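You operate a simulated robot arm through the tools that you are given. There is no shell and no other tool.

You are at the controls of a simulated robot arm. One attempt, no reset.

TASK
Paste out the yellow sheet, lay the beige board on it and weight it down.
Fine: blue brush, white pot; let the curl drop before the board goes on, inside the pencil mark; brass weight; brush back in its cup. Set down upright: blue brush, brass weight. A coat counts when it lies all over at full strength: go over it till it gets no stronger.

The check looks at the end state, three seconds after you hand in, the way a careful person would. Anything else that was tipped, shoved, dropped, spilled or broken makes it a failure. Flat cloth is picked up by pressing the open fingertips on it (5 to 10 N) and closing them slowly along it; thin cloth reads only 2 to 8 mm in the jaws.

THE ROBOT
A 7-joint arm with a three-finger gripper, fixed in place. Base frame: the origin is on the floor under the middle of its stand, x ahead of it, y to its left, z up. Units: m, degrees, N and s.
It reaches about 1.342 m from its shoulder. Its first joint turns from -166.0 to 166.0 degrees. Payload 2.69 kg.
The TCP is the grasp point between the finger pads, 0.03 m short of the fingertips. In the tool frame z runs along the fingers and y along their closing line. The gripper opens to 0.128 m; its body begins 0.117 m behind the TCP.
Orientation is that of the tool frame in the base frame, as a unit quaternion [x, y, z, w]. With the fingers straight down and closing along the base's y, the tool's x points along the base's -x, its y along +y and its z along -z.

THE INTERFACE
- The arm moves only by the tool jog_arm. Its argument "plan" is a list of rows, each an object of numbers (a shift or turn left out is 0, a gripper value left out holds the last): "tx", "ty", "tz": the shift along the tool's x, y, z in units of 100 mm (1.0 is 100 mm); "rx", "ry", "rz": the turn, a rotation vector about the tool's x, y, z in units of 60 degrees (1.0 is 60 degrees). In form: [{"tx": .., "ty": .., "tz": .., "rx": .., "ry": .., "rz": ..}, ...]. A call has 1 to 20 rows; each row is the pose to reach, as a shift and turn from the pose commanded when the call began, along the tool's axes at that moment. "fingers" is the finger opening in m, from 0 to 0.128, set as the call begins (left out, the last holds). A call with a number of a shift or a turn outside -1 to 1 is refused whole. A row lasts 0.2 s, in which the tool goes at most 0.05 m and 8.6 degrees; a call with a longer step from one row to the next is refused whole, and so is a gripper value outside its range. A pose out of reach is approached as far as the arm can. The call stops where the force on the tool passes 40 N (or 10 N more than at its start, if that is more) or the arm is blocked; 0.2 s more then pass. The fingers move at their own pace (about 0.127 m/s each) and stop on an object; they squeeze with about 26 N. The grip force told is the motor's: it shows also when the fingers shut on nothing. Time passes only in rows, and 0.2 s behind the last, so rows that repeat a pose let the fingers close. It gives the time, the measured TCP pose, the force on the tool (base axes), the opening and the grip force at its end, in the units of the frame above (readings bear some noise), with the torque about the TCP (base axes, N m) and any sound that the robot's microphone picked up.
- Cameras (640 x 400 px; columns grow to the right, rows downward): "scene" is fixed at [0.4087, -0.6426, 1.4729]; the picture's right is [0.71, -0.70, 0.00], its down [-0.34, -0.34, -0.88] and it looks along [0.62, 0.62, -0.48] (base axes); focal length 319 px, centre (320, 200). "wrist" rides on the gripper at [0.058, 0.054, -0.131] in the tool frame; the picture's right is [-0.68, 0.74, 0.00], its down [-0.62, -0.57, -0.55] and it looks along [-0.40, -0.37, 0.84] (tool axes); focal length 234 px, centre (320, 200). There is no depth. A picture from a camera that has moved, and an enlarged one, comes with that camera's place and axes in the base frame and with its lens. The place of the scene camera against the robot may be out by one fixed shift of up to 0.025 m in any direction.
- grab_frame(camera): a new picture of that camera. It takes no simulated time.
- lift_body(by): moves the trunk up (or, below 0, down) by that many m; the arm rides with it, the base frame stays. It gives what a move gives, with no picture.
- inspect(camera, box): a new picture of the part [left, top, right, bottom] of that camera's present view, enlarged. It takes no simulated time.
- close_job(): hands the job in; it is judged then, once.

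Nothing tells you positions but the pictures and the camera data. Unless the task says otherwise, let go and move clear before handing in.

The tools are called after "Request:" by a JSON object that holds its "name" and its "arguments". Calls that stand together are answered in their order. jog_arm: Moves the arm, as the interface text tells. Its arguments: {"type":"object","properties":{"plan":{"type":"array","items":{"type":"object","properties":{"tx":{"type":"number"},"ty":{"type":"number"},"tz":{"type":"number"},"rx":{"type":"number"},"ry":{"type":"number"},"rz":{"type":"number"}}}},"fingers":{"type":"number"}},"required":["plan"]} The other tools are called the same way: lift_body (by) moves the trunk up or down; grab_frame (camera) takes a picture; inspect (camera, box) takes an enlarged picture of a part of a camera's view; close_job () hands the job in.

At the start:

```text
time: 0.0
eef_pos: [0.5727, -0.2831, 1.3006]
orientation: [0.001, 1.0, 0.0, 0.0]
contact_force: [-0.4, -0.6, 0.2]
wrist_torque: [0.02, 0.01, -0.01]
finger_gap: 0.1282
grasp_force: 0.0
trunk travel left (down, up): [-0.15, 0.2]
```

scene: 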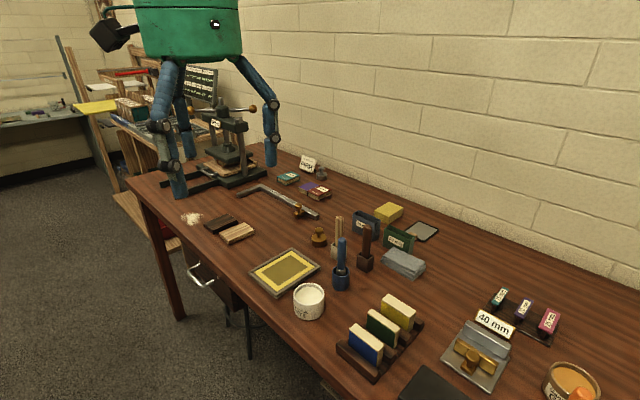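
wrist: 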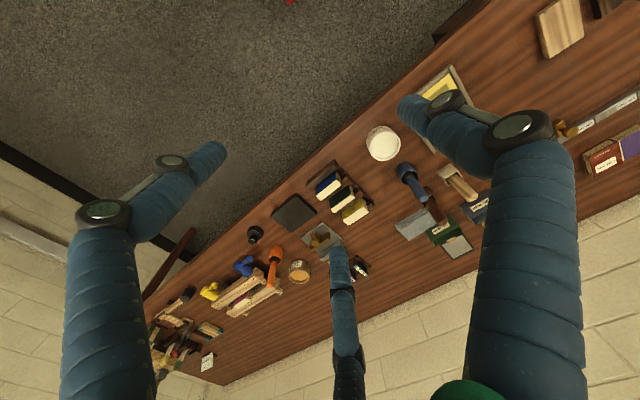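

I see a bench with a yellow sheet in a tray or on a grey board, a white pot, a blue brush in a blue cup, boards, and brass pieces. I'll look closer at each before moving.

Request:
{"name": "inspect", "arguments": {"camera": "scene", "box": [180, 190, 340, 290]}}

Request:
{"name": "inspect", "arguments": {"camera": "scene", "box": [240, 200, 400, 300]}}

Request:
{"name": "inspect", "arguments": {"camera": "scene", "box": [280, 240, 440, 340]}}

Request:
{"name": "inspect", "arguments": {"camera": "scene", "box": [400, 270, 608, 400]}}

Request:
{"name": "inspect", "arguments": {"camera": "scene", "box": [230, 140, 390, 240]}}

Request:
{"name": "inspect", "arguments": {"camera": "scene", "box": [340, 190, 500, 290]}}

```text
4.00 times, centred on (260, 240) of scene
camera zoom: at [0.4087, -0.6426, 1.4729], right [0.71, -0.7, 0.0], down [-0.34, -0.34, -0.88], along [0.62, 0.62, -0.48], focal length 1276 px, centre (560, 40)
```

zoom: 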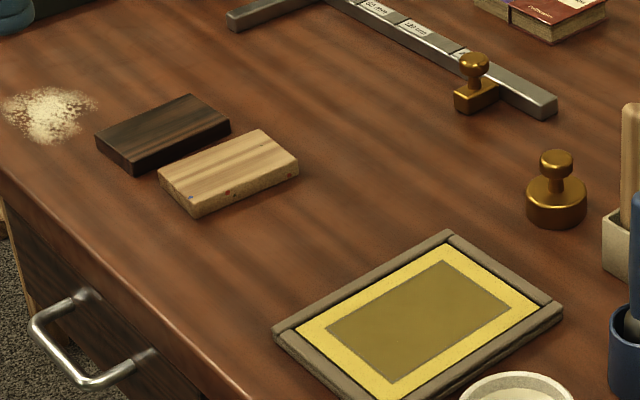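

```text
4.00 times, centred on (320, 250) of scene
camera zoom: at [0.4087, -0.6426, 1.4729], right [0.71, -0.7, 0.0], down [-0.34, -0.34, -0.88], along [0.62, 0.62, -0.48], focal length 1276 px, centre (320, 0)
```

zoom: 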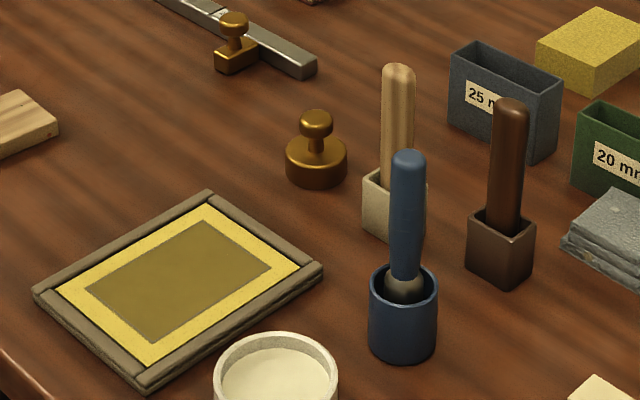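

```text
4.00 times, centred on (360, 290) of scene
camera zoom: at [0.4087, -0.6426, 1.4729], right [0.71, -0.7, 0.0], down [-0.34, -0.34, -0.88], along [0.62, 0.62, -0.48], focal length 1276 px, centre (160, -160)
```

zoom: 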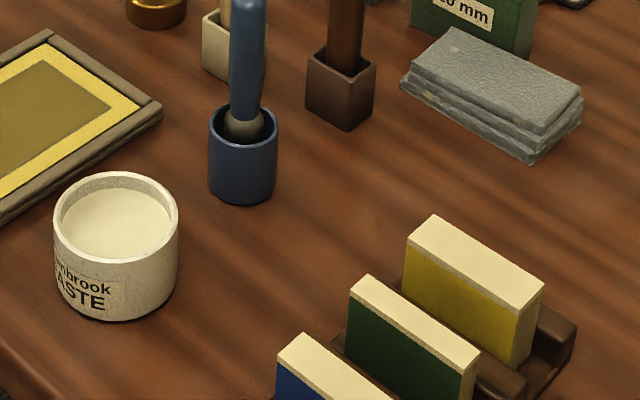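

```text
3.08 times, centred on (504, 335) of scene
camera zoom: at [0.4087, -0.6426, 1.4729], right [0.71, -0.7, 0.0], down [-0.34, -0.34, -0.88], along [0.62, 0.62, -0.48], focal length 982 px, centre (-246, -215)
```

zoom: 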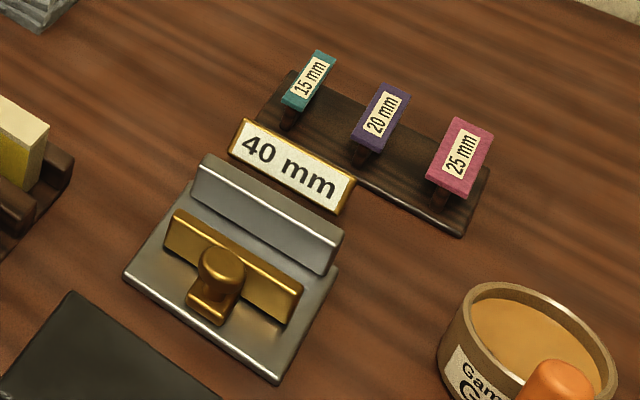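

```text
4.00 times, centred on (310, 190) of scene
camera zoom: at [0.4087, -0.6426, 1.4729], right [0.71, -0.7, 0.0], down [-0.34, -0.34, -0.88], along [0.62, 0.62, -0.48], focal length 1276 px, centre (360, 240)
```

zoom: 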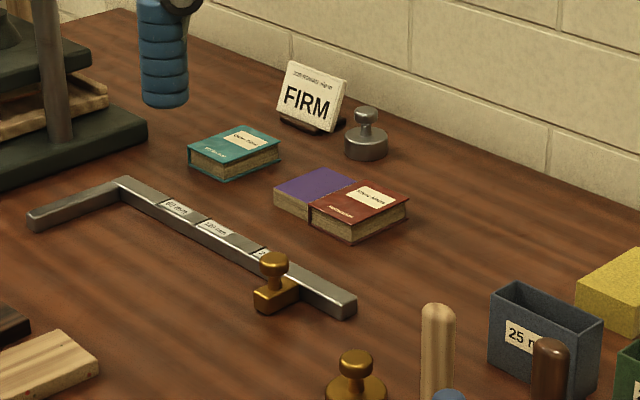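

```text
4.00 times, centred on (420, 240) of scene
camera zoom: at [0.4087, -0.6426, 1.4729], right [0.71, -0.7, 0.0], down [-0.34, -0.34, -0.88], along [0.62, 0.62, -0.48], focal length 1276 px, centre (-80, 40)
```

zoom: 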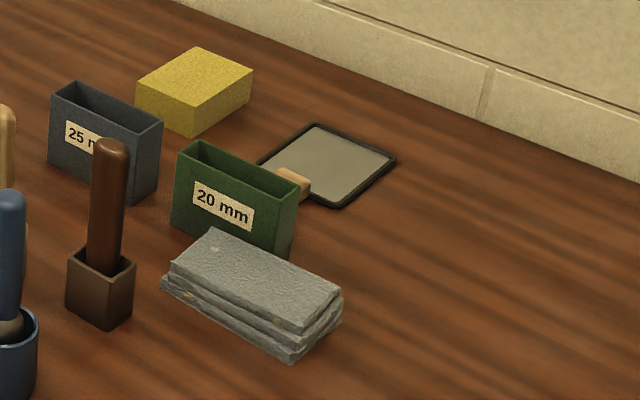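

I see the yellow sheet on a grey board near the front edge, with the white paste pot, blue brush in its blue cup, round brass weight and light wooden (beige) board around it. I'll enlarge the wrist view to get a second look for locating things.

Request:
{"name": "inspect", "arguments": {"camera": "wrist", "box": [360, 60, 520, 160]}}

Request:
{"name": "inspect", "arguments": {"camera": "wrist", "box": [340, 110, 500, 260]}}

Request:
{"name": "inspect", "arguments": {"camera": "wrist", "box": [140, 160, 380, 310]}}

Request:
{"name": "inspect", "arguments": {"camera": "wrist", "box": [480, 0, 640, 100]}}

Request:
{"name": "inspect", "arguments": {"camera": "wrist", "box": [120, 270, 280, 380]}}

```text
4.00 times, centred on (440, 110) of wrist
camera zoom: at [0.5145, -0.2291, 1.432], right [0.68, 0.74, 0.0], down [0.62, -0.57, 0.55], along [0.4, -0.37, -0.84], focal length 937 px, centre (-160, 560)
```

zoom: 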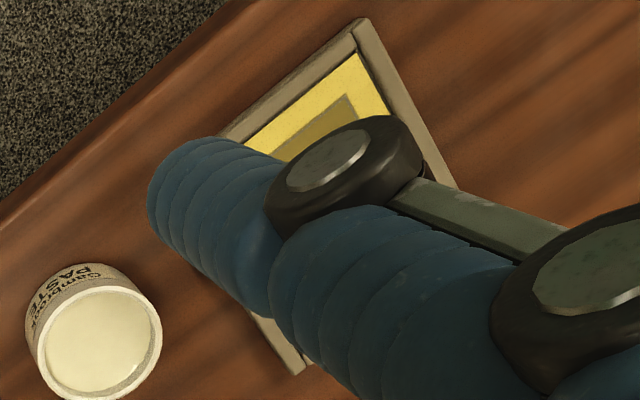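

```text
2.67 times, centred on (420, 185) of wrist
camera zoom: at [0.5145, -0.2291, 1.432], right [0.68, 0.74, 0.0], down [0.62, -0.57, 0.55], along [0.4, -0.37, -0.84], focal length 624 px, centre (53, 240)
```

zoom: 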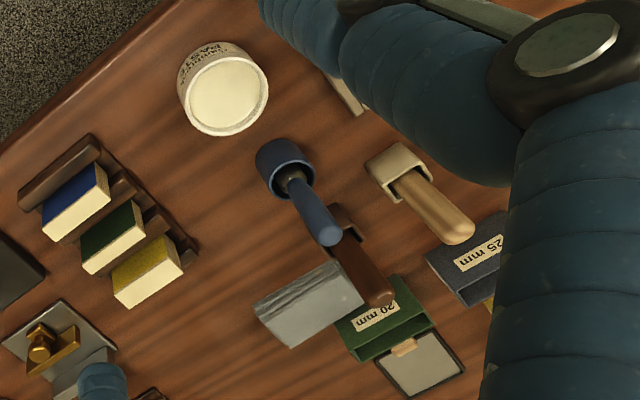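

```text
2.67 times, centred on (260, 235) of wrist
camera zoom: at [0.5145, -0.2291, 1.432], right [0.68, 0.74, 0.0], down [0.62, -0.57, 0.55], along [0.4, -0.37, -0.84], focal length 624 px, centre (480, 107)
```

zoom: 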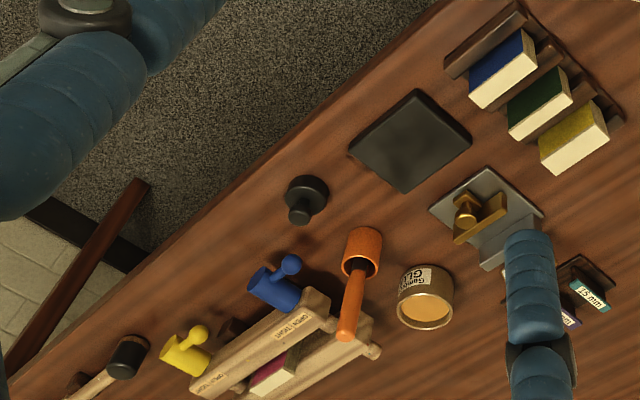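

```text
4.00 times, centred on (560, 50) of wrist
camera zoom: at [0.5145, -0.2291, 1.432], right [0.68, 0.74, 0.0], down [0.62, -0.57, 0.55], along [0.4, -0.37, -0.84], focal length 937 px, centre (-640, 800)
```

zoom: 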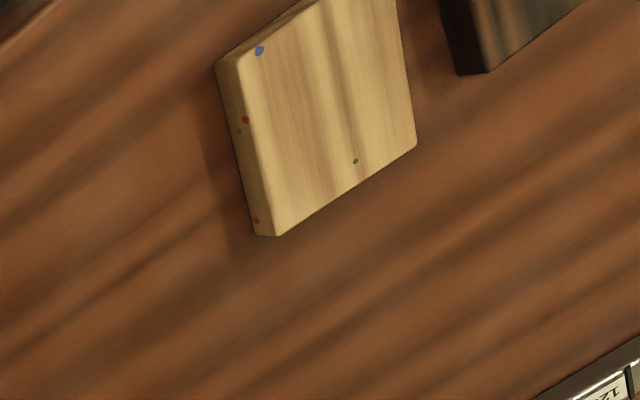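

```text
3.64 times, centred on (200, 325) of wrist
camera zoom: at [0.5145, -0.2291, 1.432], right [0.68, 0.74, 0.0], down [0.62, -0.57, 0.55], along [0.4, -0.37, -0.84], focal length 852 px, centre (756, -254)
```

zoom: 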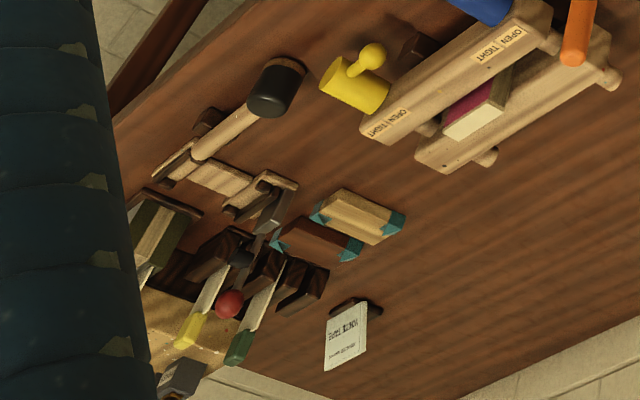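

I take the workspace to be around x 0.7–0.9, y −0.3 to 0.2. I'll move the arm left in steps to view the sheet and board from above.

Request:
{"name": "jog_arm", "arguments": {"plan": [{"ty": 0.4}, {"ty": 0.8}, {"ty": 1.0}]}}

Request:
{"name": "jog_arm", "arguments": {"plan": [{"ty": 0.4}, {"ty": 0.8}, {"ty": 1.0}]}}

Request:
{"name": "jog_arm", "arguments": {"plan": [{"ty": 0.4}, {"ty": 0.8}, {"ty": 1.0}]}}

Request:
{"name": "grab_frame", "arguments": {"camera": "wrist"}}

```text
time: 0.8
eef_pos: [0.5721, -0.1822, 1.3017]
orientation: [-0.001, 1.0, 0.0, -0.001]
contact_force: [0.0, 0.7, -0.4]
wrist_torque: [0.01, 0.02, 0.0]
finger_gap: 0.1279
grasp_force: 0.1
trunk travel left (down, up): [-0.15, 0.2]
```

```text
time: 1.6
eef_pos: [0.5734, -0.0824, 1.3012]
orientation: [-0.001, 1.0, 0.0, 0.0]
contact_force: [0.7, 0.7, 0.5]
wrist_torque: [-0.02, 0.01, -0.03]
finger_gap: 0.1279
grasp_force: 0.0
trunk travel left (down, up): [-0.15, 0.2]
```

```text
time: 2.4
eef_pos: [0.5717, 0.0183, 1.299]
orientation: [0.0, 1.0, 0.0, 0.001]
contact_force: [0.1, 0.3, 1.0]
wrist_torque: [0.0, 0.01, 0.02]
finger_gap: 0.1283
grasp_force: 0.1
trunk travel left (down, up): [-0.15, 0.2]
```

```text
taken
camera wrist: at [0.5144, 0.072, 1.4308], right [0.68, 0.74, 0.0], down [0.62, -0.57, 0.55], along [0.4, -0.37, -0.84], focal length 234 px, centre (320, 200)
```

wrist: 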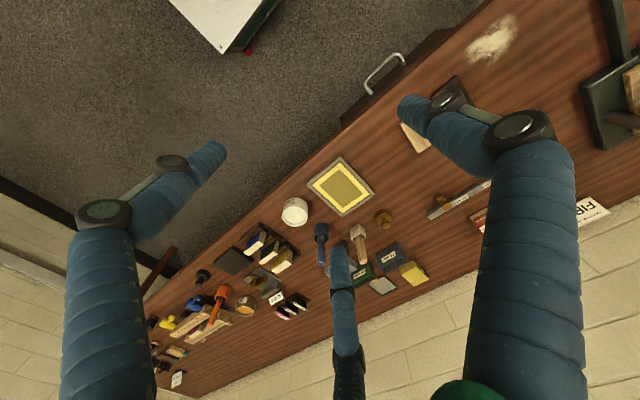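

The sheet, pot, brush cup and brass weight are now all visible from above. I'll enlarge to measure them.

Request:
{"name": "inspect", "arguments": {"camera": "wrist", "box": [270, 140, 430, 240]}}

Request:
{"name": "inspect", "arguments": {"camera": "wrist", "box": [380, 70, 540, 170]}}

Request:
{"name": "inspect", "arguments": {"camera": "wrist", "box": [280, 200, 440, 300]}}

```text
4.00 times, centred on (350, 190) of wrist
camera zoom: at [0.5144, 0.072, 1.4308], right [0.68, 0.74, 0.0], down [0.62, -0.57, 0.55], along [0.4, -0.37, -0.84], focal length 937 px, centre (200, 240)
```

zoom: 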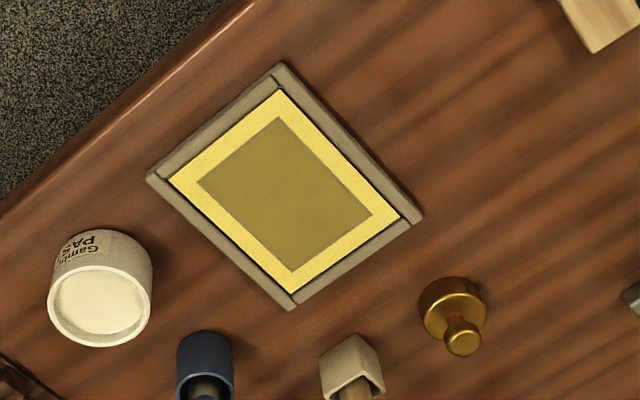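

```text
4.00 times, centred on (460, 120) of wrist
camera zoom: at [0.5144, 0.072, 1.4308], right [0.68, 0.74, 0.0], down [0.62, -0.57, 0.55], along [0.4, -0.37, -0.84], focal length 937 px, centre (-240, 520)
```

zoom: 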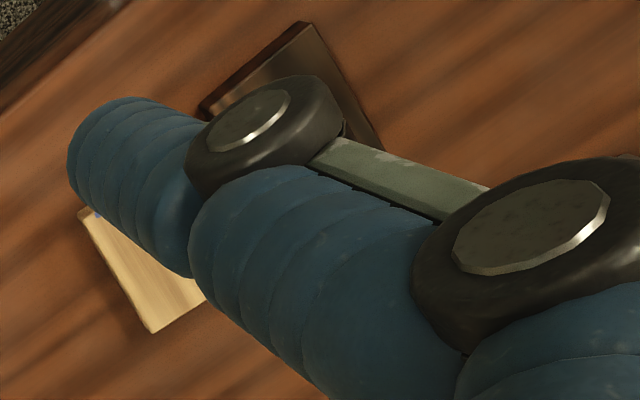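

```text
4.00 times, centred on (360, 250) of wrist
camera zoom: at [0.5144, 0.072, 1.4308], right [0.68, 0.74, 0.0], down [0.62, -0.57, 0.55], along [0.4, -0.37, -0.84], focal length 937 px, centre (160, 0)
```

zoom: 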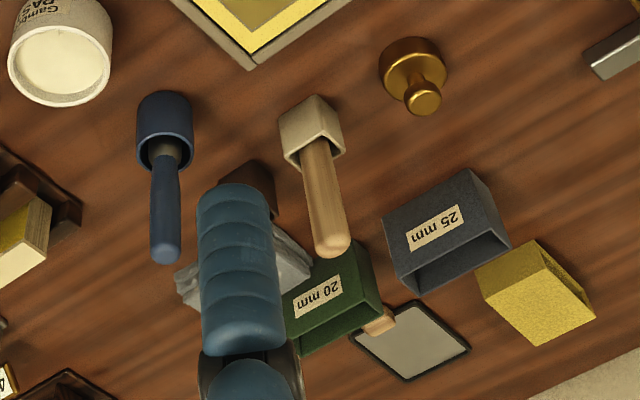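

Estimates so far: pot rim at about (0.757, −0.247, 0.904), sheet tray spanning x 0.72–0.88 and y −0.168 to −0.048, pencil rectangle about 102×72 mm centred near (0.80, −0.11), and the light board about 92×62 mm near (0.805, 0.14). I'll close the fingers in the air to learn how they move.

Request:
{"name": "jog_arm", "arguments": {"plan": [{}, {}, {}, {}, {}], "fingers": 0.03}}

Request:
{"name": "grab_frame", "arguments": {"camera": "wrist"}}

Request:
{"name": "grab_frame", "arguments": {"camera": "scene"}}

```text
time: 3.6
eef_pos: [0.5731, 0.0186, 1.3006]
orientation: [0.0, 1.0, -0.001, -0.001]
contact_force: [-0.3, -0.9, 0.3]
wrist_torque: [0.0, 0.0, -0.02]
finger_gap: 0.0299
grasp_force: 0.1
trunk travel left (down, up): [-0.15, 0.2]
```

```text
taken
camera wrist: at [0.5144, 0.0713, 1.4308], right [0.68, 0.74, 0.0], down [0.62, -0.56, 0.55], along [0.4, -0.37, -0.84], focal length 234 px, centre (320, 200)
```

wrist: 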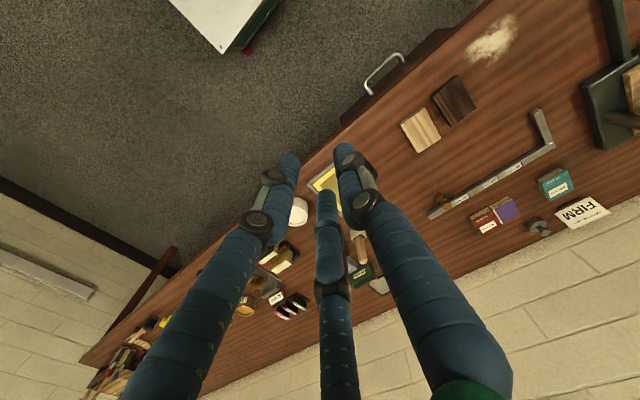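

```text
taken
```

scene: 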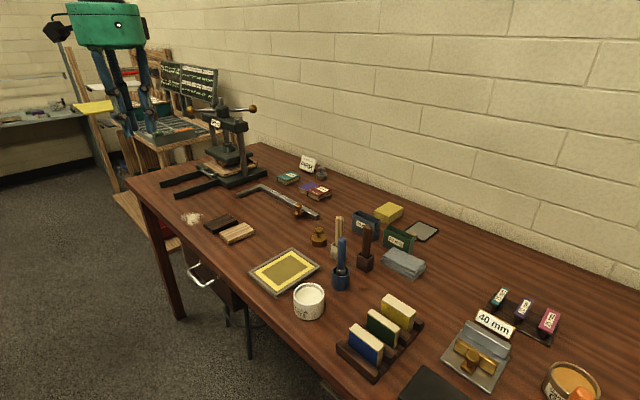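

The three fingers close radially (at +y and two at ±120°), centring like a chuck. Both wooden boards are now in clear view, so I'll enlarge them.

Request:
{"name": "inspect", "arguments": {"camera": "wrist", "box": [380, 60, 508, 160]}}

Request:
{"name": "inspect", "arguments": {"camera": "scene", "box": [170, 195, 270, 260]}}

Request:
{"name": "inspect", "arguments": {"camera": "scene", "box": [240, 240, 330, 300]}}

Request:
{"name": "inspect", "arguments": {"camera": "scene", "box": [290, 220, 390, 325]}}

```text
4.00 times, centred on (444, 110) of wrist
camera zoom: at [0.5144, 0.0713, 1.4308], right [0.68, 0.74, 0.0], down [0.62, -0.56, 0.55], along [0.4, -0.37, -0.84], focal length 937 px, centre (-176, 560)
```

zoom: 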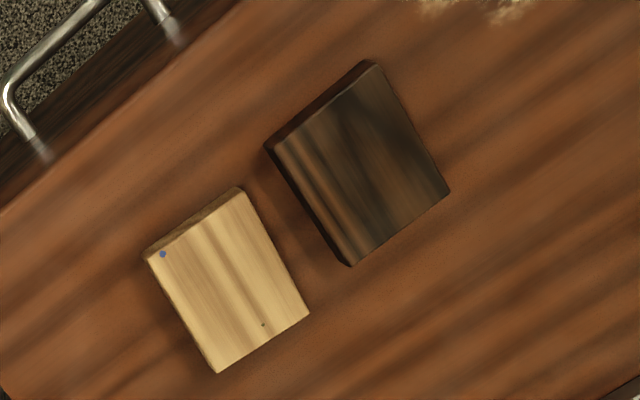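

```text
6.15 times, centred on (220, 228) of scene
camera zoom: at [0.4087, -0.6426, 1.4729], right [0.71, -0.7, 0.0], down [-0.34, -0.34, -0.88], along [0.62, 0.62, -0.48], focal length 1963 px, centre (935, 31)
```

zoom: 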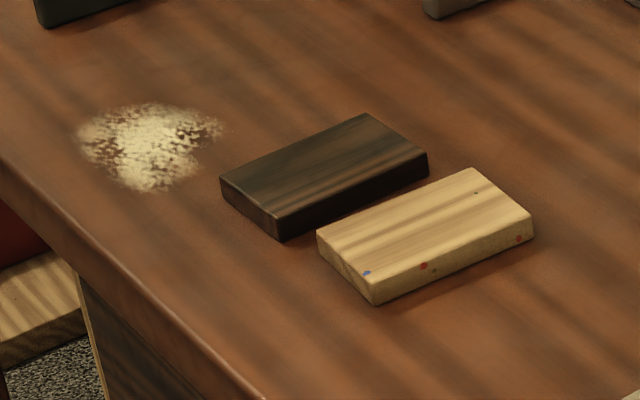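

```text
6.67 times, centred on (285, 270) of scene
camera zoom: at [0.4087, -0.6426, 1.4729], right [0.71, -0.7, 0.0], down [-0.34, -0.34, -0.88], along [0.62, 0.62, -0.48], focal length 2127 px, centre (553, -267)
```

zoom: 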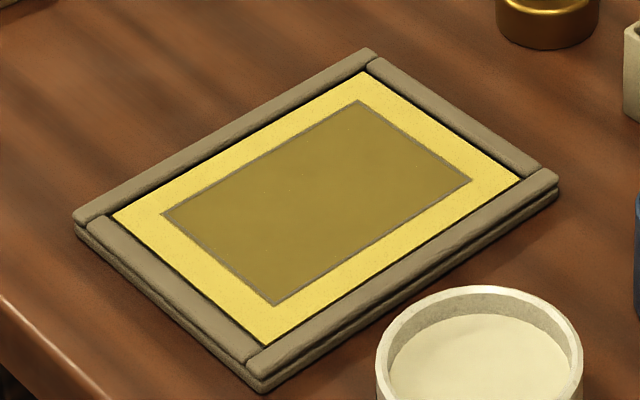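

```text
3.81 times, centred on (340, 272) of scene
camera zoom: at [0.4087, -0.6426, 1.4729], right [0.71, -0.7, 0.0], down [-0.34, -0.34, -0.88], along [0.62, 0.62, -0.48], focal length 1215 px, centre (244, -76)
```

zoom: 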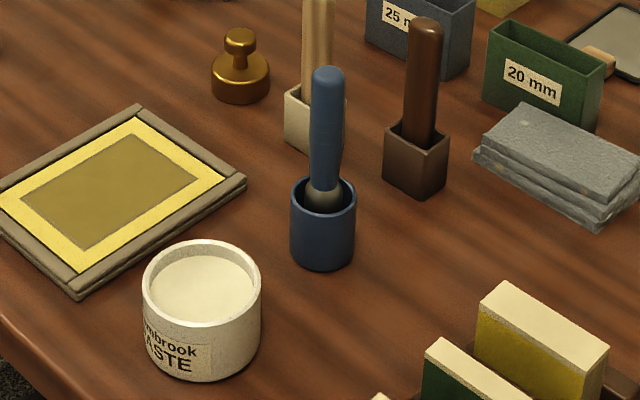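

The tray has raised rails around the yellow sheet and a pencil-outlined rectangle inside. I'll descend for a closer, more accurate look at the tray, pot, brush and weight.

Request:
{"name": "jog_arm", "arguments": {"plan": [{"tz": 0.45, "tx": -0.1, "ty": 0.1}, {"tz": 0.9, "tx": -0.2, "ty": 0.2}, {"tz": 1.0, "tx": -0.3, "ty": 0.3}], "fingers": 0.128}}

Request:
{"name": "jog_arm", "arguments": {"plan": [{"tz": 0.4}, {"tz": 0.8}, {"tz": 0.8}]}}

Request:
{"name": "grab_frame", "arguments": {"camera": "wrist"}}

```text
time: 4.4
eef_pos: [0.6046, 0.048, 1.2015]
orientation: [0.0, 1.0, 0.0, 0.0]
contact_force: [0.9, 0.2, 0.3]
wrist_torque: [-0.04, 0.03, -0.03]
finger_gap: 0.128
grasp_force: 0.0
trunk travel left (down, up): [-0.15, 0.2]
```

```text
time: 5.2
eef_pos: [0.6037, 0.0473, 1.1214]
orientation: [0.0, 1.0, 0.001, 0.0]
contact_force: [0.6, -0.5, -0.3]
wrist_torque: [-0.03, 0.03, -0.02]
finger_gap: 0.128
grasp_force: 0.0
trunk travel left (down, up): [-0.15, 0.2]
```

```text
taken
camera wrist: at [0.5449, 0.1005, 1.2522], right [0.68, 0.74, 0.0], down [0.62, -0.56, 0.55], along [0.4, -0.37, -0.84], focal length 234 px, centre (320, 200)
```

wrist: 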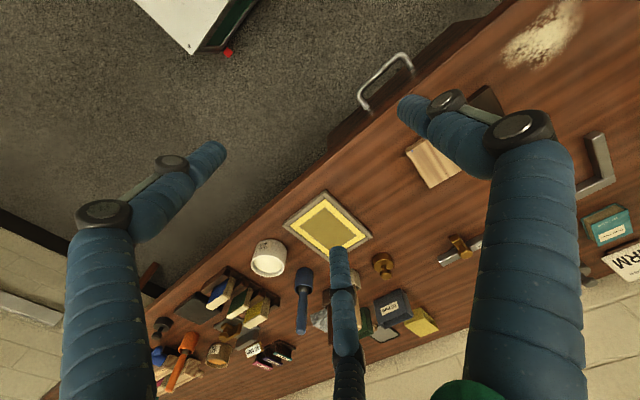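

The closer view shows the tray, pot, brush and brass weight clearly. I'll enlarge them for measurements.

Request:
{"name": "inspect", "arguments": {"camera": "wrist", "box": [240, 180, 400, 280]}}

Request:
{"name": "inspect", "arguments": {"camera": "wrist", "box": [240, 240, 400, 340]}}

Request:
{"name": "inspect", "arguments": {"camera": "wrist", "box": [360, 230, 456, 290]}}

```text
4.00 times, centred on (320, 230) of wrist
camera zoom: at [0.5449, 0.1005, 1.2522], right [0.68, 0.74, 0.0], down [0.62, -0.56, 0.55], along [0.4, -0.37, -0.84], focal length 937 px, centre (320, 80)
```

zoom: 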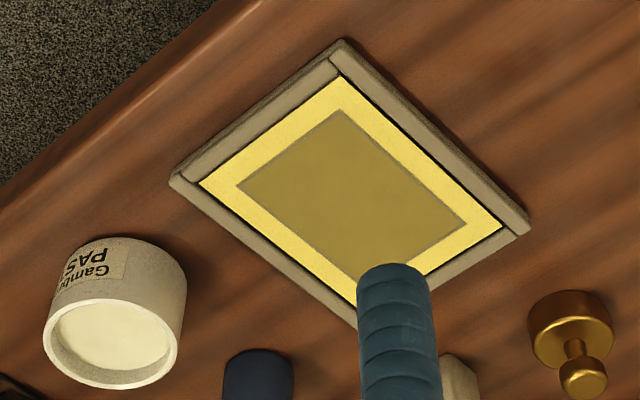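

```text
4.00 times, centred on (320, 290) of wrist
camera zoom: at [0.5449, 0.1005, 1.2522], right [0.68, 0.74, 0.0], down [0.62, -0.56, 0.55], along [0.4, -0.37, -0.84], focal length 937 px, centre (320, -160)
```

zoom: 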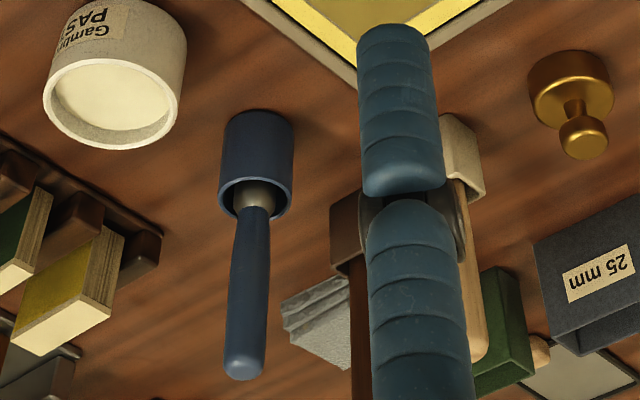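

```text
6.67 times, centred on (408, 260) of wrist
camera zoom: at [0.5449, 0.1005, 1.2522], right [0.68, 0.74, 0.0], down [0.62, -0.56, 0.55], along [0.4, -0.37, -0.84], focal length 1561 px, centre (-267, -200)
```

zoom: 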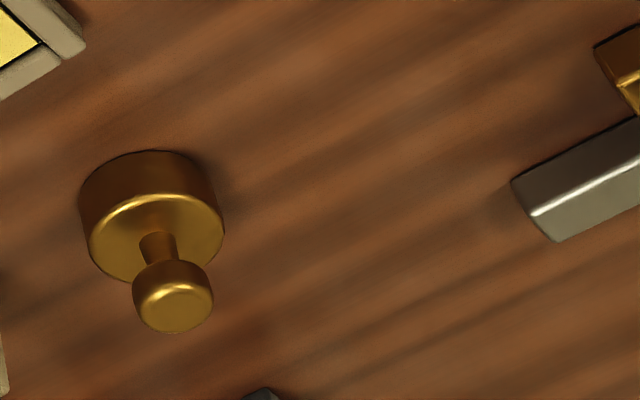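

Measured: brush handle top at about (0.871, −0.251, 1.001), its cup rim at (0.866, −0.246, 0.908), brass knob top at (0.945, −0.074, 0.917). Next I move above the brush and check the alignment.

Request:
{"name": "jog_arm", "arguments": {"plan": [{"tx": -0.3, "ty": -0.33, "tz": 0.02}, {"tx": -0.6, "ty": -0.66, "tz": 0.05}, {"tx": -0.89, "ty": -0.99, "tz": 0.07}], "fingers": 0.07}}

Request:
{"name": "jog_arm", "arguments": {"plan": [{"tx": -0.3, "ty": -0.33, "tz": 0.02}, {"tx": -0.6, "ty": -0.66, "tz": 0.05}, {"tx": -0.89, "ty": -0.99, "tz": 0.07}]}}

Request:
{"name": "jog_arm", "arguments": {"plan": [{"tx": -0.3, "ty": -0.33, "tz": 0.02}, {"tx": -0.6, "ty": -0.66, "tz": 0.05}, {"tx": -0.89, "ty": -0.99, "tz": 0.07}, {"tx": -0.89, "ty": -0.99, "tz": 0.07}]}}

Request:
{"name": "grab_frame", "arguments": {"camera": "wrist"}}

Request:
{"name": "grab_frame", "arguments": {"camera": "scene"}}

```text
time: 6.0
eef_pos: [0.6923, -0.0526, 1.1145]
orientation: [-0.001, 1.0, 0.001, 0.001]
contact_force: [-0.3, -0.2, -0.8]
wrist_torque: [-0.01, -0.01, 0.03]
finger_gap: 0.0699
grasp_force: 0.0
trunk travel left (down, up): [-0.15, 0.2]
```

```text
time: 6.8
eef_pos: [0.7804, -0.1517, 1.1071]
orientation: [-0.001, 1.0, 0.0, -0.001]
contact_force: [0.0, 0.3, 0.0]
wrist_torque: [0.03, 0.0, 0.04]
finger_gap: 0.0699
grasp_force: 0.0
trunk travel left (down, up): [-0.15, 0.2]
```

```text
time: 7.8
eef_pos: [0.8702, -0.25, 1.1006]
orientation: [-0.001, 1.0, 0.001, 0.0]
contact_force: [0.3, 0.0, -0.5]
wrist_torque: [0.01, 0.04, -0.01]
finger_gap: 0.0699
grasp_force: 0.0
trunk travel left (down, up): [-0.15, 0.2]
```

```text
taken
camera wrist: at [0.8124, -0.1965, 1.2311], right [0.68, 0.74, 0.0], down [0.62, -0.57, 0.55], along [0.4, -0.37, -0.84], focal length 234 px, centre (320, 200)
```

wrist: 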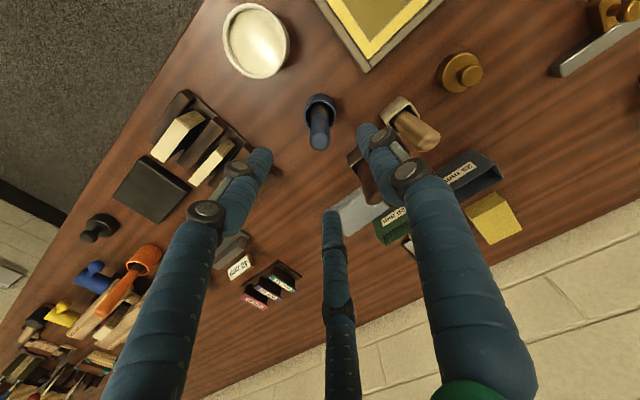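

```text
taken
```

scene: 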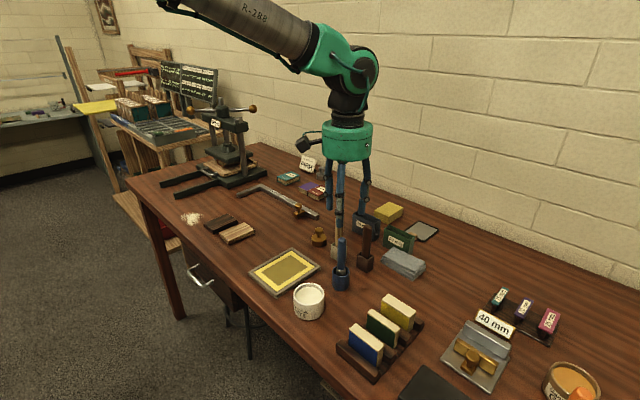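

Request:
{"name": "inspect", "arguments": {"camera": "wrist", "box": [270, 80, 390, 160]}}

Request:
{"name": "inspect", "arguments": {"camera": "wrist", "box": [210, 0, 450, 100]}}

Request:
{"name": "inspect", "arguments": {"camera": "scene", "box": [280, 180, 400, 330]}}

```text
5.00 times, centred on (330, 120) of wrist
camera zoom: at [0.8124, -0.1965, 1.2311], right [0.68, 0.74, 0.0], down [0.62, -0.57, 0.55], along [0.4, -0.37, -0.84], focal length 1171 px, centre (270, 600)
```

zoom: 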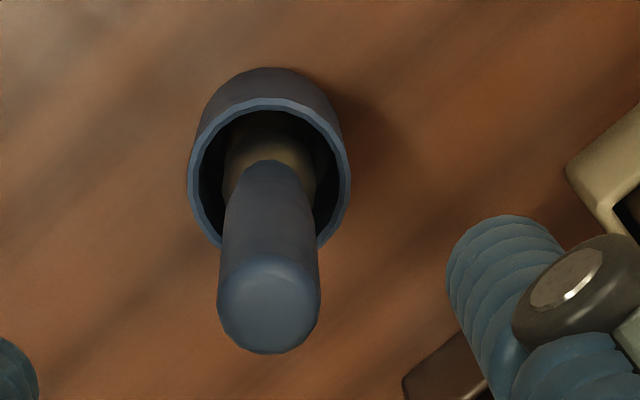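

```text
2.67 times, centred on (330, 50) of wrist
camera zoom: at [0.8124, -0.1965, 1.2311], right [0.68, 0.74, 0.0], down [0.62, -0.57, 0.55], along [0.4, -0.37, -0.84], focal length 624 px, centre (293, 600)
```

zoom: 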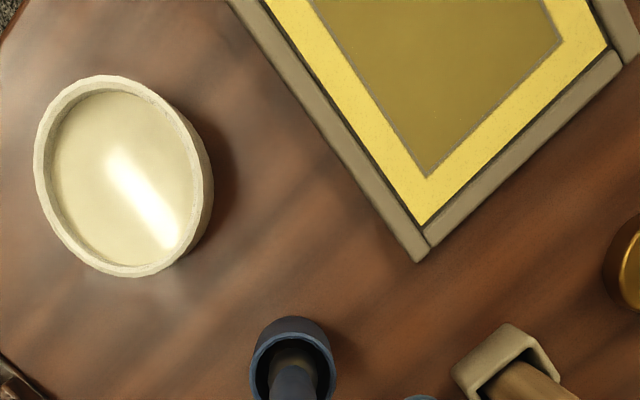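

```text
2.67 times, centred on (340, 255) of scene
camera zoom: at [0.4087, -0.6426, 1.4729], right [0.71, -0.7, 0.0], down [-0.34, -0.34, -0.88], along [0.62, 0.62, -0.48], focal length 851 px, centre (267, 53)
```

zoom: 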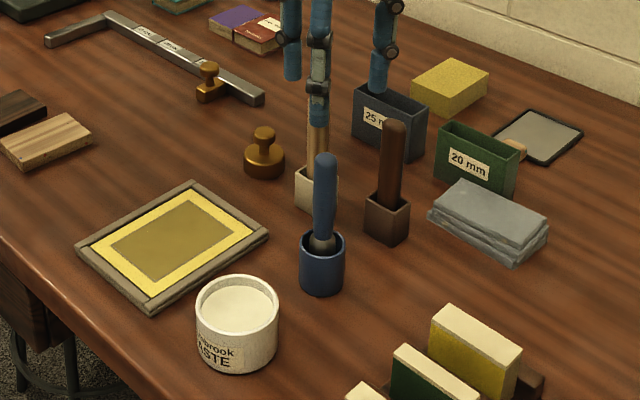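

The brush handle is directly under the gripper, at about (0.869, −0.249). I'll go down around it to TCP height 0.962.

Request:
{"name": "jog_arm", "arguments": {"plan": [{"tx": 0.01, "ty": 0.01, "tz": 0.3}, {"tx": 0.017, "ty": 0.018, "tz": 0.6}, {"tx": 0.017, "ty": 0.018, "tz": 0.9}], "fingers": 0.06}}

Request:
{"name": "jog_arm", "arguments": {"plan": [{"tz": 0.24}, {"tz": 0.48}, {"tz": 0.48}]}}

Request:
{"name": "grab_frame", "arguments": {"camera": "wrist"}}

Request:
{"name": "inspect", "arguments": {"camera": "scene", "box": [280, 180, 400, 330]}}

```text
time: 8.6
eef_pos: [0.8699, -0.2466, 1.011]
orientation: [-0.001, 1.0, 0.0, 0.0]
contact_force: [-0.2, -0.2, 0.3]
wrist_torque: [0.0, 0.0, -0.03]
finger_gap: 0.0601
grasp_force: 0.0
trunk travel left (down, up): [-0.15, 0.2]
```

```text
time: 9.4
eef_pos: [0.8698, -0.2479, 0.9624]
orientation: [-0.001, 1.0, 0.0, 0.0]
contact_force: [0.6, -0.3, -0.3]
wrist_torque: [-0.01, 0.01, 0.01]
finger_gap: 0.0598
grasp_force: 0.1
trunk travel left (down, up): [-0.15, 0.2]
```

```text
taken
camera wrist: at [0.8112, -0.1941, 1.0929], right [0.68, 0.74, 0.0], down [0.62, -0.56, 0.55], along [0.4, -0.37, -0.84], focal length 234 px, centre (320, 200)
```

wrist: 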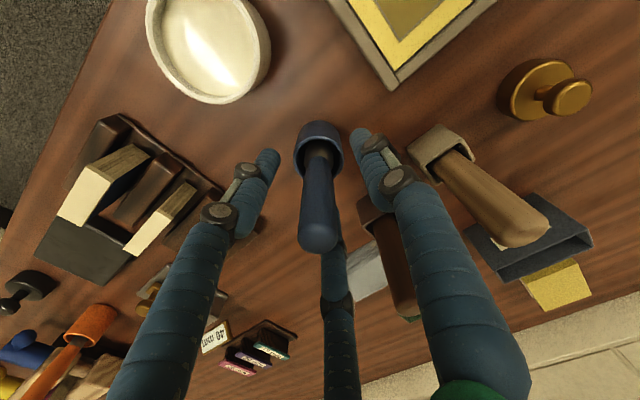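

```text
2.67 times, centred on (340, 255) of scene
camera zoom: at [0.4087, -0.6426, 1.4729], right [0.71, -0.7, 0.0], down [-0.34, -0.34, -0.88], along [0.62, 0.62, -0.48], focal length 851 px, centre (267, 53)
```

zoom: 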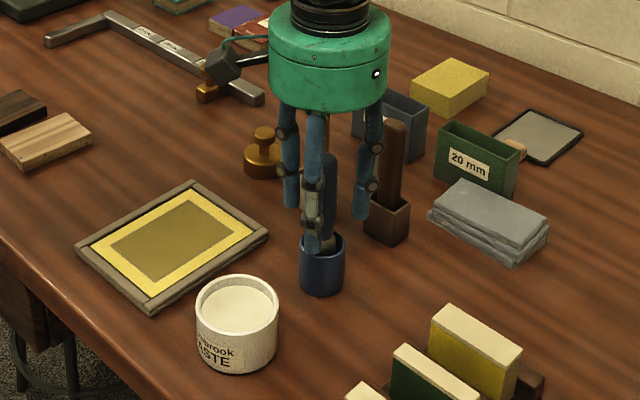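

The handle sits between the three fingers. I close on it now.

Request:
{"name": "jog_arm", "arguments": {"plan": [{}, {}, {}, {}], "fingers": 0.0}}

Request:
{"name": "grab_frame", "arguments": {"camera": "wrist"}}

```text
time: 10.4
eef_pos: [0.8682, -0.2473, 0.9631]
orientation: [-0.001, 1.0, 0.0, 0.0]
contact_force: [0.3, -0.6, 1.7]
wrist_torque: [-0.02, -0.02, 0.01]
finger_gap: 0.0201
grasp_force: 25.9
trunk travel left (down, up): [-0.15, 0.2]
```

```text
taken
camera wrist: at [0.8107, -0.194, 1.0935], right [0.68, 0.74, 0.0], down [0.62, -0.56, 0.55], along [0.4, -0.37, -0.84], focal length 234 px, centre (320, 200)
```

wrist: 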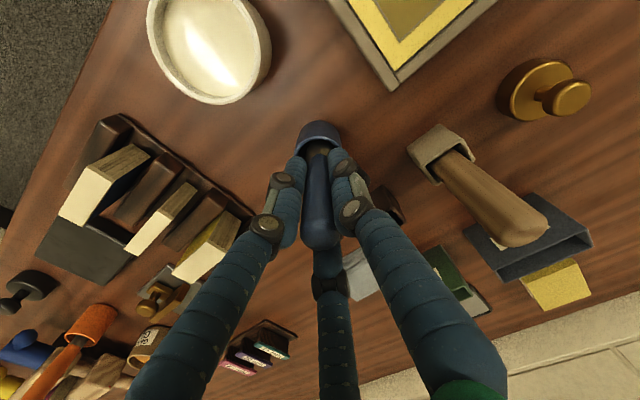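

The brush is gripped at 20 mm. I lift it straight up out of the cup and check.

Request:
{"name": "jog_arm", "arguments": {"plan": [{"tz": -0.25}, {"tz": -0.6}, {"tz": -1.0}, {"tz": -1.0}]}}

Request:
{"name": "inspect", "arguments": {"camera": "scene", "box": [280, 180, 400, 330]}}

Request:
{"name": "grab_frame", "arguments": {"camera": "wrist"}}

```text
time: 11.4
eef_pos: [0.8676, -0.2488, 1.0642]
orientation: [-0.001, 1.0, 0.0, 0.0]
contact_force: [-0.8, -0.4, 0.2]
wrist_torque: [-0.01, -0.01, -0.04]
finger_gap: 0.0202
grasp_force: 26.1
trunk travel left (down, up): [-0.15, 0.2]
```

```text
2.67 times, centred on (340, 255) of scene
camera zoom: at [0.4087, -0.6426, 1.4729], right [0.71, -0.7, 0.0], down [-0.34, -0.34, -0.88], along [0.62, 0.62, -0.48], focal length 851 px, centre (267, 53)
```

zoom: 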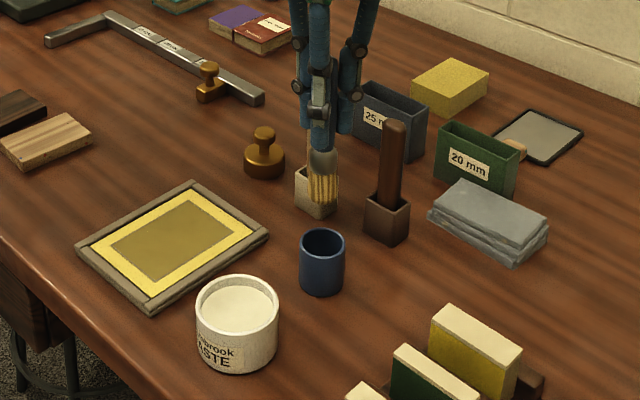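

```text
taken
camera wrist: at [0.8088, -0.1945, 1.1939], right [0.68, 0.74, 0.0], down [0.62, -0.56, 0.55], along [0.4, -0.37, -0.84], focal length 234 px, centre (320, 200)
```

wrist: 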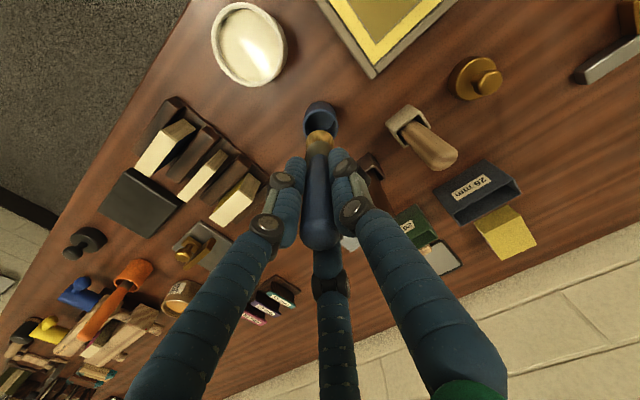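

The brush is out cleanly and the cup stands undisturbed. I'll enlarge the bristles to find where their tip is.

Request:
{"name": "inspect", "arguments": {"camera": "wrist", "box": [280, 90, 360, 150]}}

Request:
{"name": "inspect", "arguments": {"camera": "scene", "box": [310, 190, 370, 290]}}

Request:
{"name": "inspect", "arguments": {"camera": "wrist", "box": [200, 0, 300, 100]}}

```text
6.67 times, centred on (320, 120) of wrist
camera zoom: at [0.8088, -0.1945, 1.1939], right [0.68, 0.74, 0.0], down [0.62, -0.56, 0.55], along [0.4, -0.37, -0.84], focal length 1561 px, centre (320, 733)
```

zoom: 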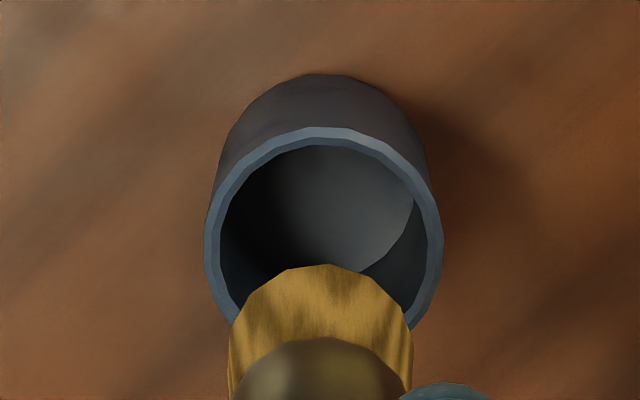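

```text
4.00 times, centred on (340, 240) of scene
camera zoom: at [0.4087, -0.6426, 1.4729], right [0.71, -0.7, 0.0], down [-0.34, -0.34, -0.88], along [0.62, 0.62, -0.48], focal length 1276 px, centre (240, 40)
```

zoom: 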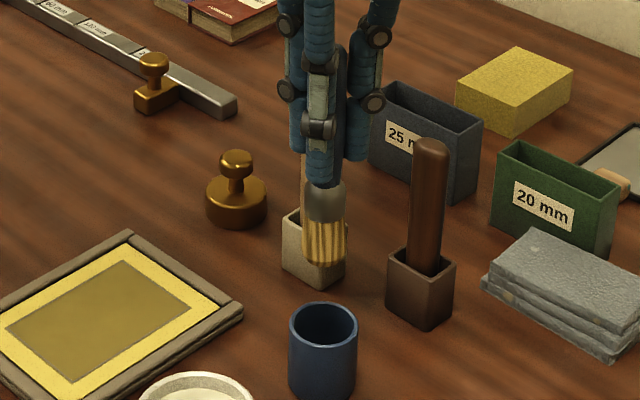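

```text
4.00 times, centred on (250, 50) of wrist
camera zoom: at [0.8088, -0.1945, 1.1939], right [0.68, 0.74, 0.0], down [0.62, -0.56, 0.55], along [0.4, -0.37, -0.84], focal length 937 px, centre (600, 800)
```

zoom: 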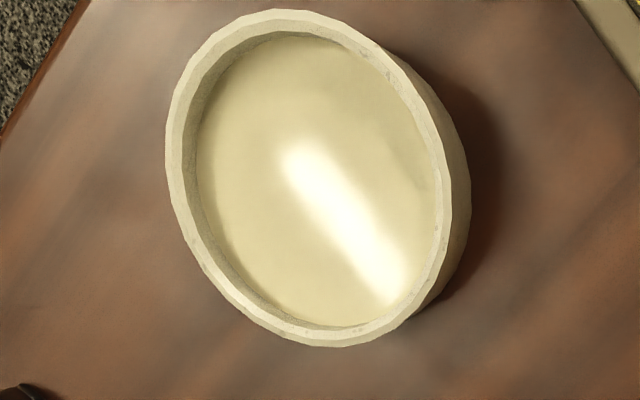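

The bristle tip is about 0.096 m below the TCP with a radius of about 14 mm, and the pot rim is centred at (0.757, −0.247, ~0.906) with paste just below. I'll move over the pot.

Request:
{"name": "jog_arm", "arguments": {"plan": [{"tx": 0.4}, {"tx": 0.8}, {"tx": 1.0, "ty": 0.01}, {"tx": 1.0, "ty": 0.01}]}}

Request:
{"name": "jog_arm", "arguments": {"plan": [{"tx": 0.106}, {"tx": 0.106}]}}

Request:
{"name": "grab_frame", "arguments": {"camera": "wrist"}}

Request:
{"name": "inspect", "arguments": {"camera": "scene", "box": [240, 200, 400, 340]}}

```text
time: 12.4
eef_pos: [0.768, -0.247, 1.0638]
orientation: [-0.001, 1.0, 0.0, 0.0]
contact_force: [-0.9, 0.8, 0.1]
wrist_torque: [0.0, -0.03, -0.02]
finger_gap: 0.0202
grasp_force: 25.9
trunk travel left (down, up): [-0.15, 0.2]
```

```text
time: 13.0
eef_pos: [0.7568, -0.2471, 1.0628]
orientation: [-0.001, 1.0, 0.0, 0.0]
contact_force: [-0.7, 0.0, 0.4]
wrist_torque: [0.0, -0.03, 0.0]
finger_gap: 0.0201
grasp_force: 26.2
trunk travel left (down, up): [-0.15, 0.2]
```

```text
taken
camera wrist: at [0.6985, -0.1929, 1.1937], right [0.68, 0.74, 0.0], down [0.62, -0.56, 0.55], along [0.4, -0.37, -0.84], focal length 234 px, centre (320, 200)
```

wrist: 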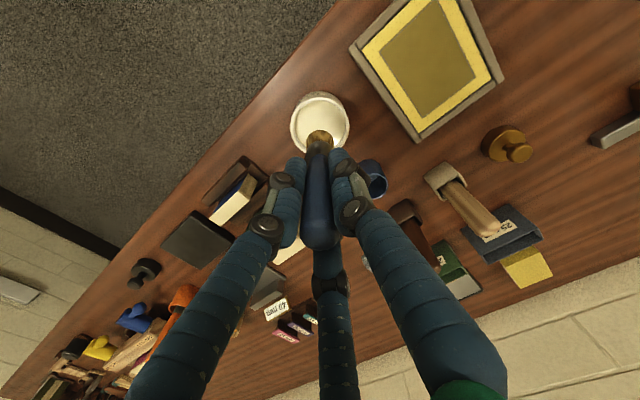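

```text
2.86 times, centred on (320, 270) of scene
camera zoom: at [0.4087, -0.6426, 1.4729], right [0.71, -0.7, 0.0], down [-0.34, -0.34, -0.88], along [0.62, 0.62, -0.48], focal length 911 px, centre (320, 0)
```

zoom: 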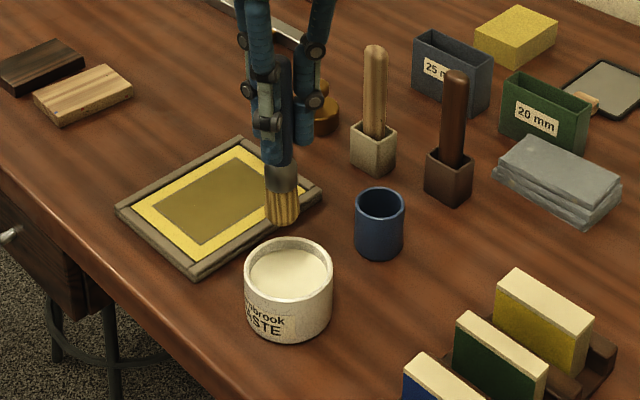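

The brush hangs over the pot opening. I'll lower it into the paste gently, tip about 12–15 mm under the surface.

Request:
{"name": "jog_arm", "arguments": {"plan": [{"tz": 0.3, "tx": -0.02, "ty": -0.02}, {"tz": 0.55, "tx": -0.02, "ty": -0.02}, {"tz": 0.7, "tx": -0.02, "ty": -0.02}, {"tz": 0.8, "tx": -0.02, "ty": -0.02}, {"tz": 0.8, "tx": -0.02, "ty": -0.02}]}}

Request:
{"name": "inspect", "arguments": {"camera": "scene", "box": [240, 200, 400, 340]}}

```text
time: 14.2
eef_pos: [0.7598, -0.2494, 0.984]
orientation: [-0.001, 1.0, 0.0, 0.001]
contact_force: [4.7, -0.3, 21.1]
wrist_torque: [0.0, -0.39, 0.04]
finger_gap: 0.0198
grasp_force: 25.9
trunk travel left (down, up): [-0.15, 0.2]
```

```text
2.86 times, centred on (320, 270) of scene
camera zoom: at [0.4087, -0.6426, 1.4729], right [0.71, -0.7, 0.0], down [-0.34, -0.34, -0.88], along [0.62, 0.62, -0.48], focal length 911 px, centre (320, 0)
```

zoom: 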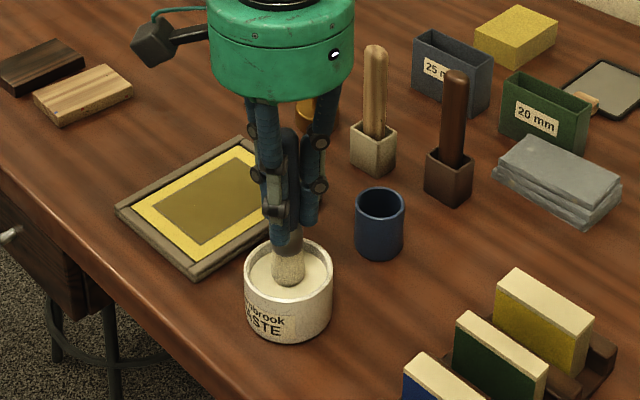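

The brush met resistance (21 N) at the paste floor, so I raise it right away and look at the bristles.

Request:
{"name": "jog_arm", "arguments": {"plan": [{"tz": -0.1}, {"tz": -0.4}, {"tz": -0.79}, {"tz": -0.79}]}}

Request:
{"name": "inspect", "arguments": {"camera": "scene", "box": [240, 200, 400, 340]}}

Request:
{"name": "grab_frame", "arguments": {"camera": "wrist"}}

```text
time: 15.2
eef_pos: [0.7591, -0.2494, 1.0625]
orientation: [-0.001, 1.0, 0.0, 0.0]
contact_force: [-0.7, 0.2, -0.2]
wrist_torque: [-0.02, -0.07, -0.03]
finger_gap: 0.0195
grasp_force: 25.9
trunk travel left (down, up): [-0.15, 0.2]
```

```text
2.86 times, centred on (320, 270) of scene
camera zoom: at [0.4087, -0.6426, 1.4729], right [0.71, -0.7, 0.0], down [-0.34, -0.34, -0.88], along [0.62, 0.62, -0.48], focal length 911 px, centre (320, 0)
```

zoom: 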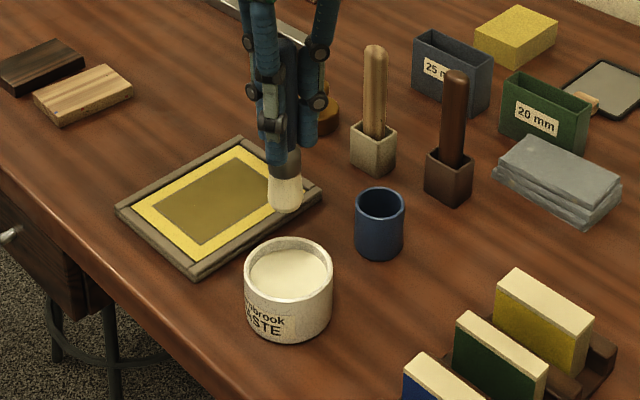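

```text
taken
camera wrist: at [0.7007, -0.1954, 1.1924], right [0.68, 0.74, 0.0], down [0.62, -0.56, 0.55], along [0.4, -0.37, -0.84], focal length 234 px, centre (320, 200)
```

wrist: 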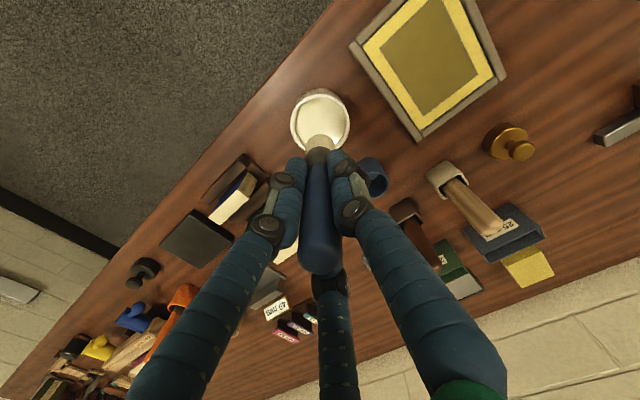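

The bristles are coated with paste; the brush slid a bit upward in the grip. I'll re-measure its tip.

Request:
{"name": "inspect", "arguments": {"camera": "wrist", "box": [280, 80, 360, 160]}}

Request:
{"name": "inspect", "arguments": {"camera": "scene", "box": [290, 195, 350, 285]}}

Request:
{"name": "inspect", "arguments": {"camera": "scene", "box": [250, 80, 410, 220]}}

```text
5.00 times, centred on (320, 120) of wrist
camera zoom: at [0.7007, -0.1954, 1.1924], right [0.68, 0.74, 0.0], down [0.62, -0.56, 0.55], along [0.4, -0.37, -0.84], focal length 1171 px, centre (320, 600)
```

zoom: 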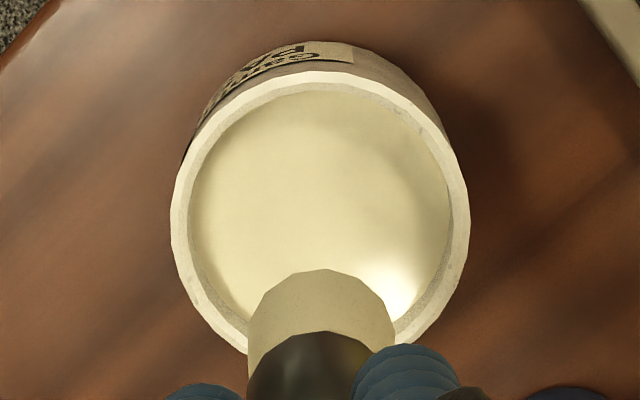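

```text
4.44 times, centred on (320, 240) of scene
camera zoom: at [0.4087, -0.6426, 1.4729], right [0.71, -0.7, 0.0], down [-0.34, -0.34, -0.88], along [0.62, 0.62, -0.48], focal length 1418 px, centre (320, 22)
```

zoom: 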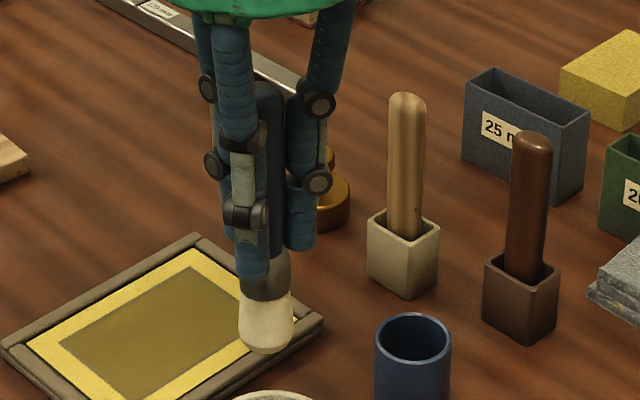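

```text
2.86 times, centred on (330, 150) of scene
camera zoom: at [0.4087, -0.6426, 1.4729], right [0.71, -0.7, 0.0], down [-0.34, -0.34, -0.88], along [0.62, 0.62, -0.48], focal length 911 px, centre (291, 343)
```

zoom: 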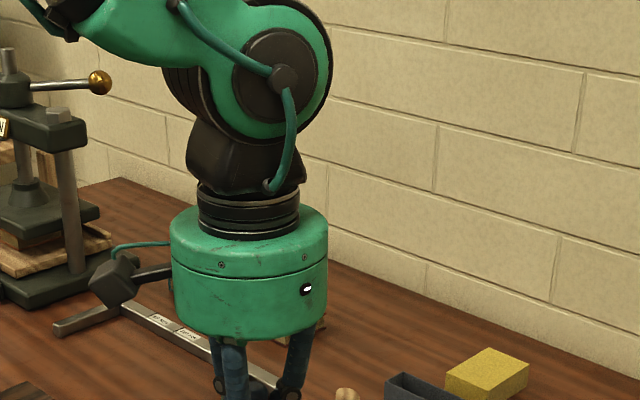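

Tip is now about 0.0825 m below the TCP, and the paste surface is firm at about z 0.90. I'll measure the tray from this view.

Request:
{"name": "inspect", "arguments": {"camera": "wrist", "box": [340, 0, 520, 145]}}

```text
2.76 times, centred on (430, 72) of wrist
camera zoom: at [0.7007, -0.1954, 1.1924], right [0.68, 0.74, 0.0], down [0.62, -0.56, 0.55], along [0.4, -0.37, -0.84], focal length 646 px, centre (17, 552)
```

zoom: 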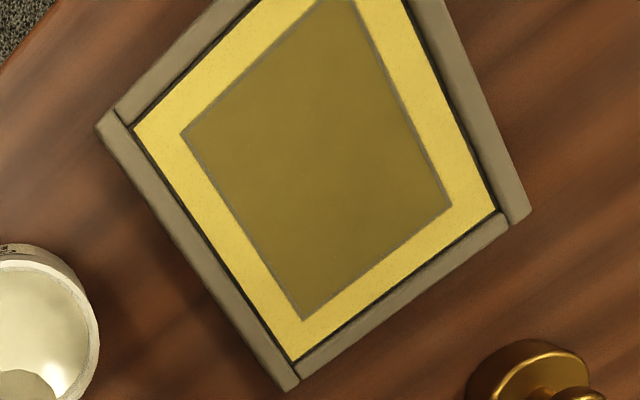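

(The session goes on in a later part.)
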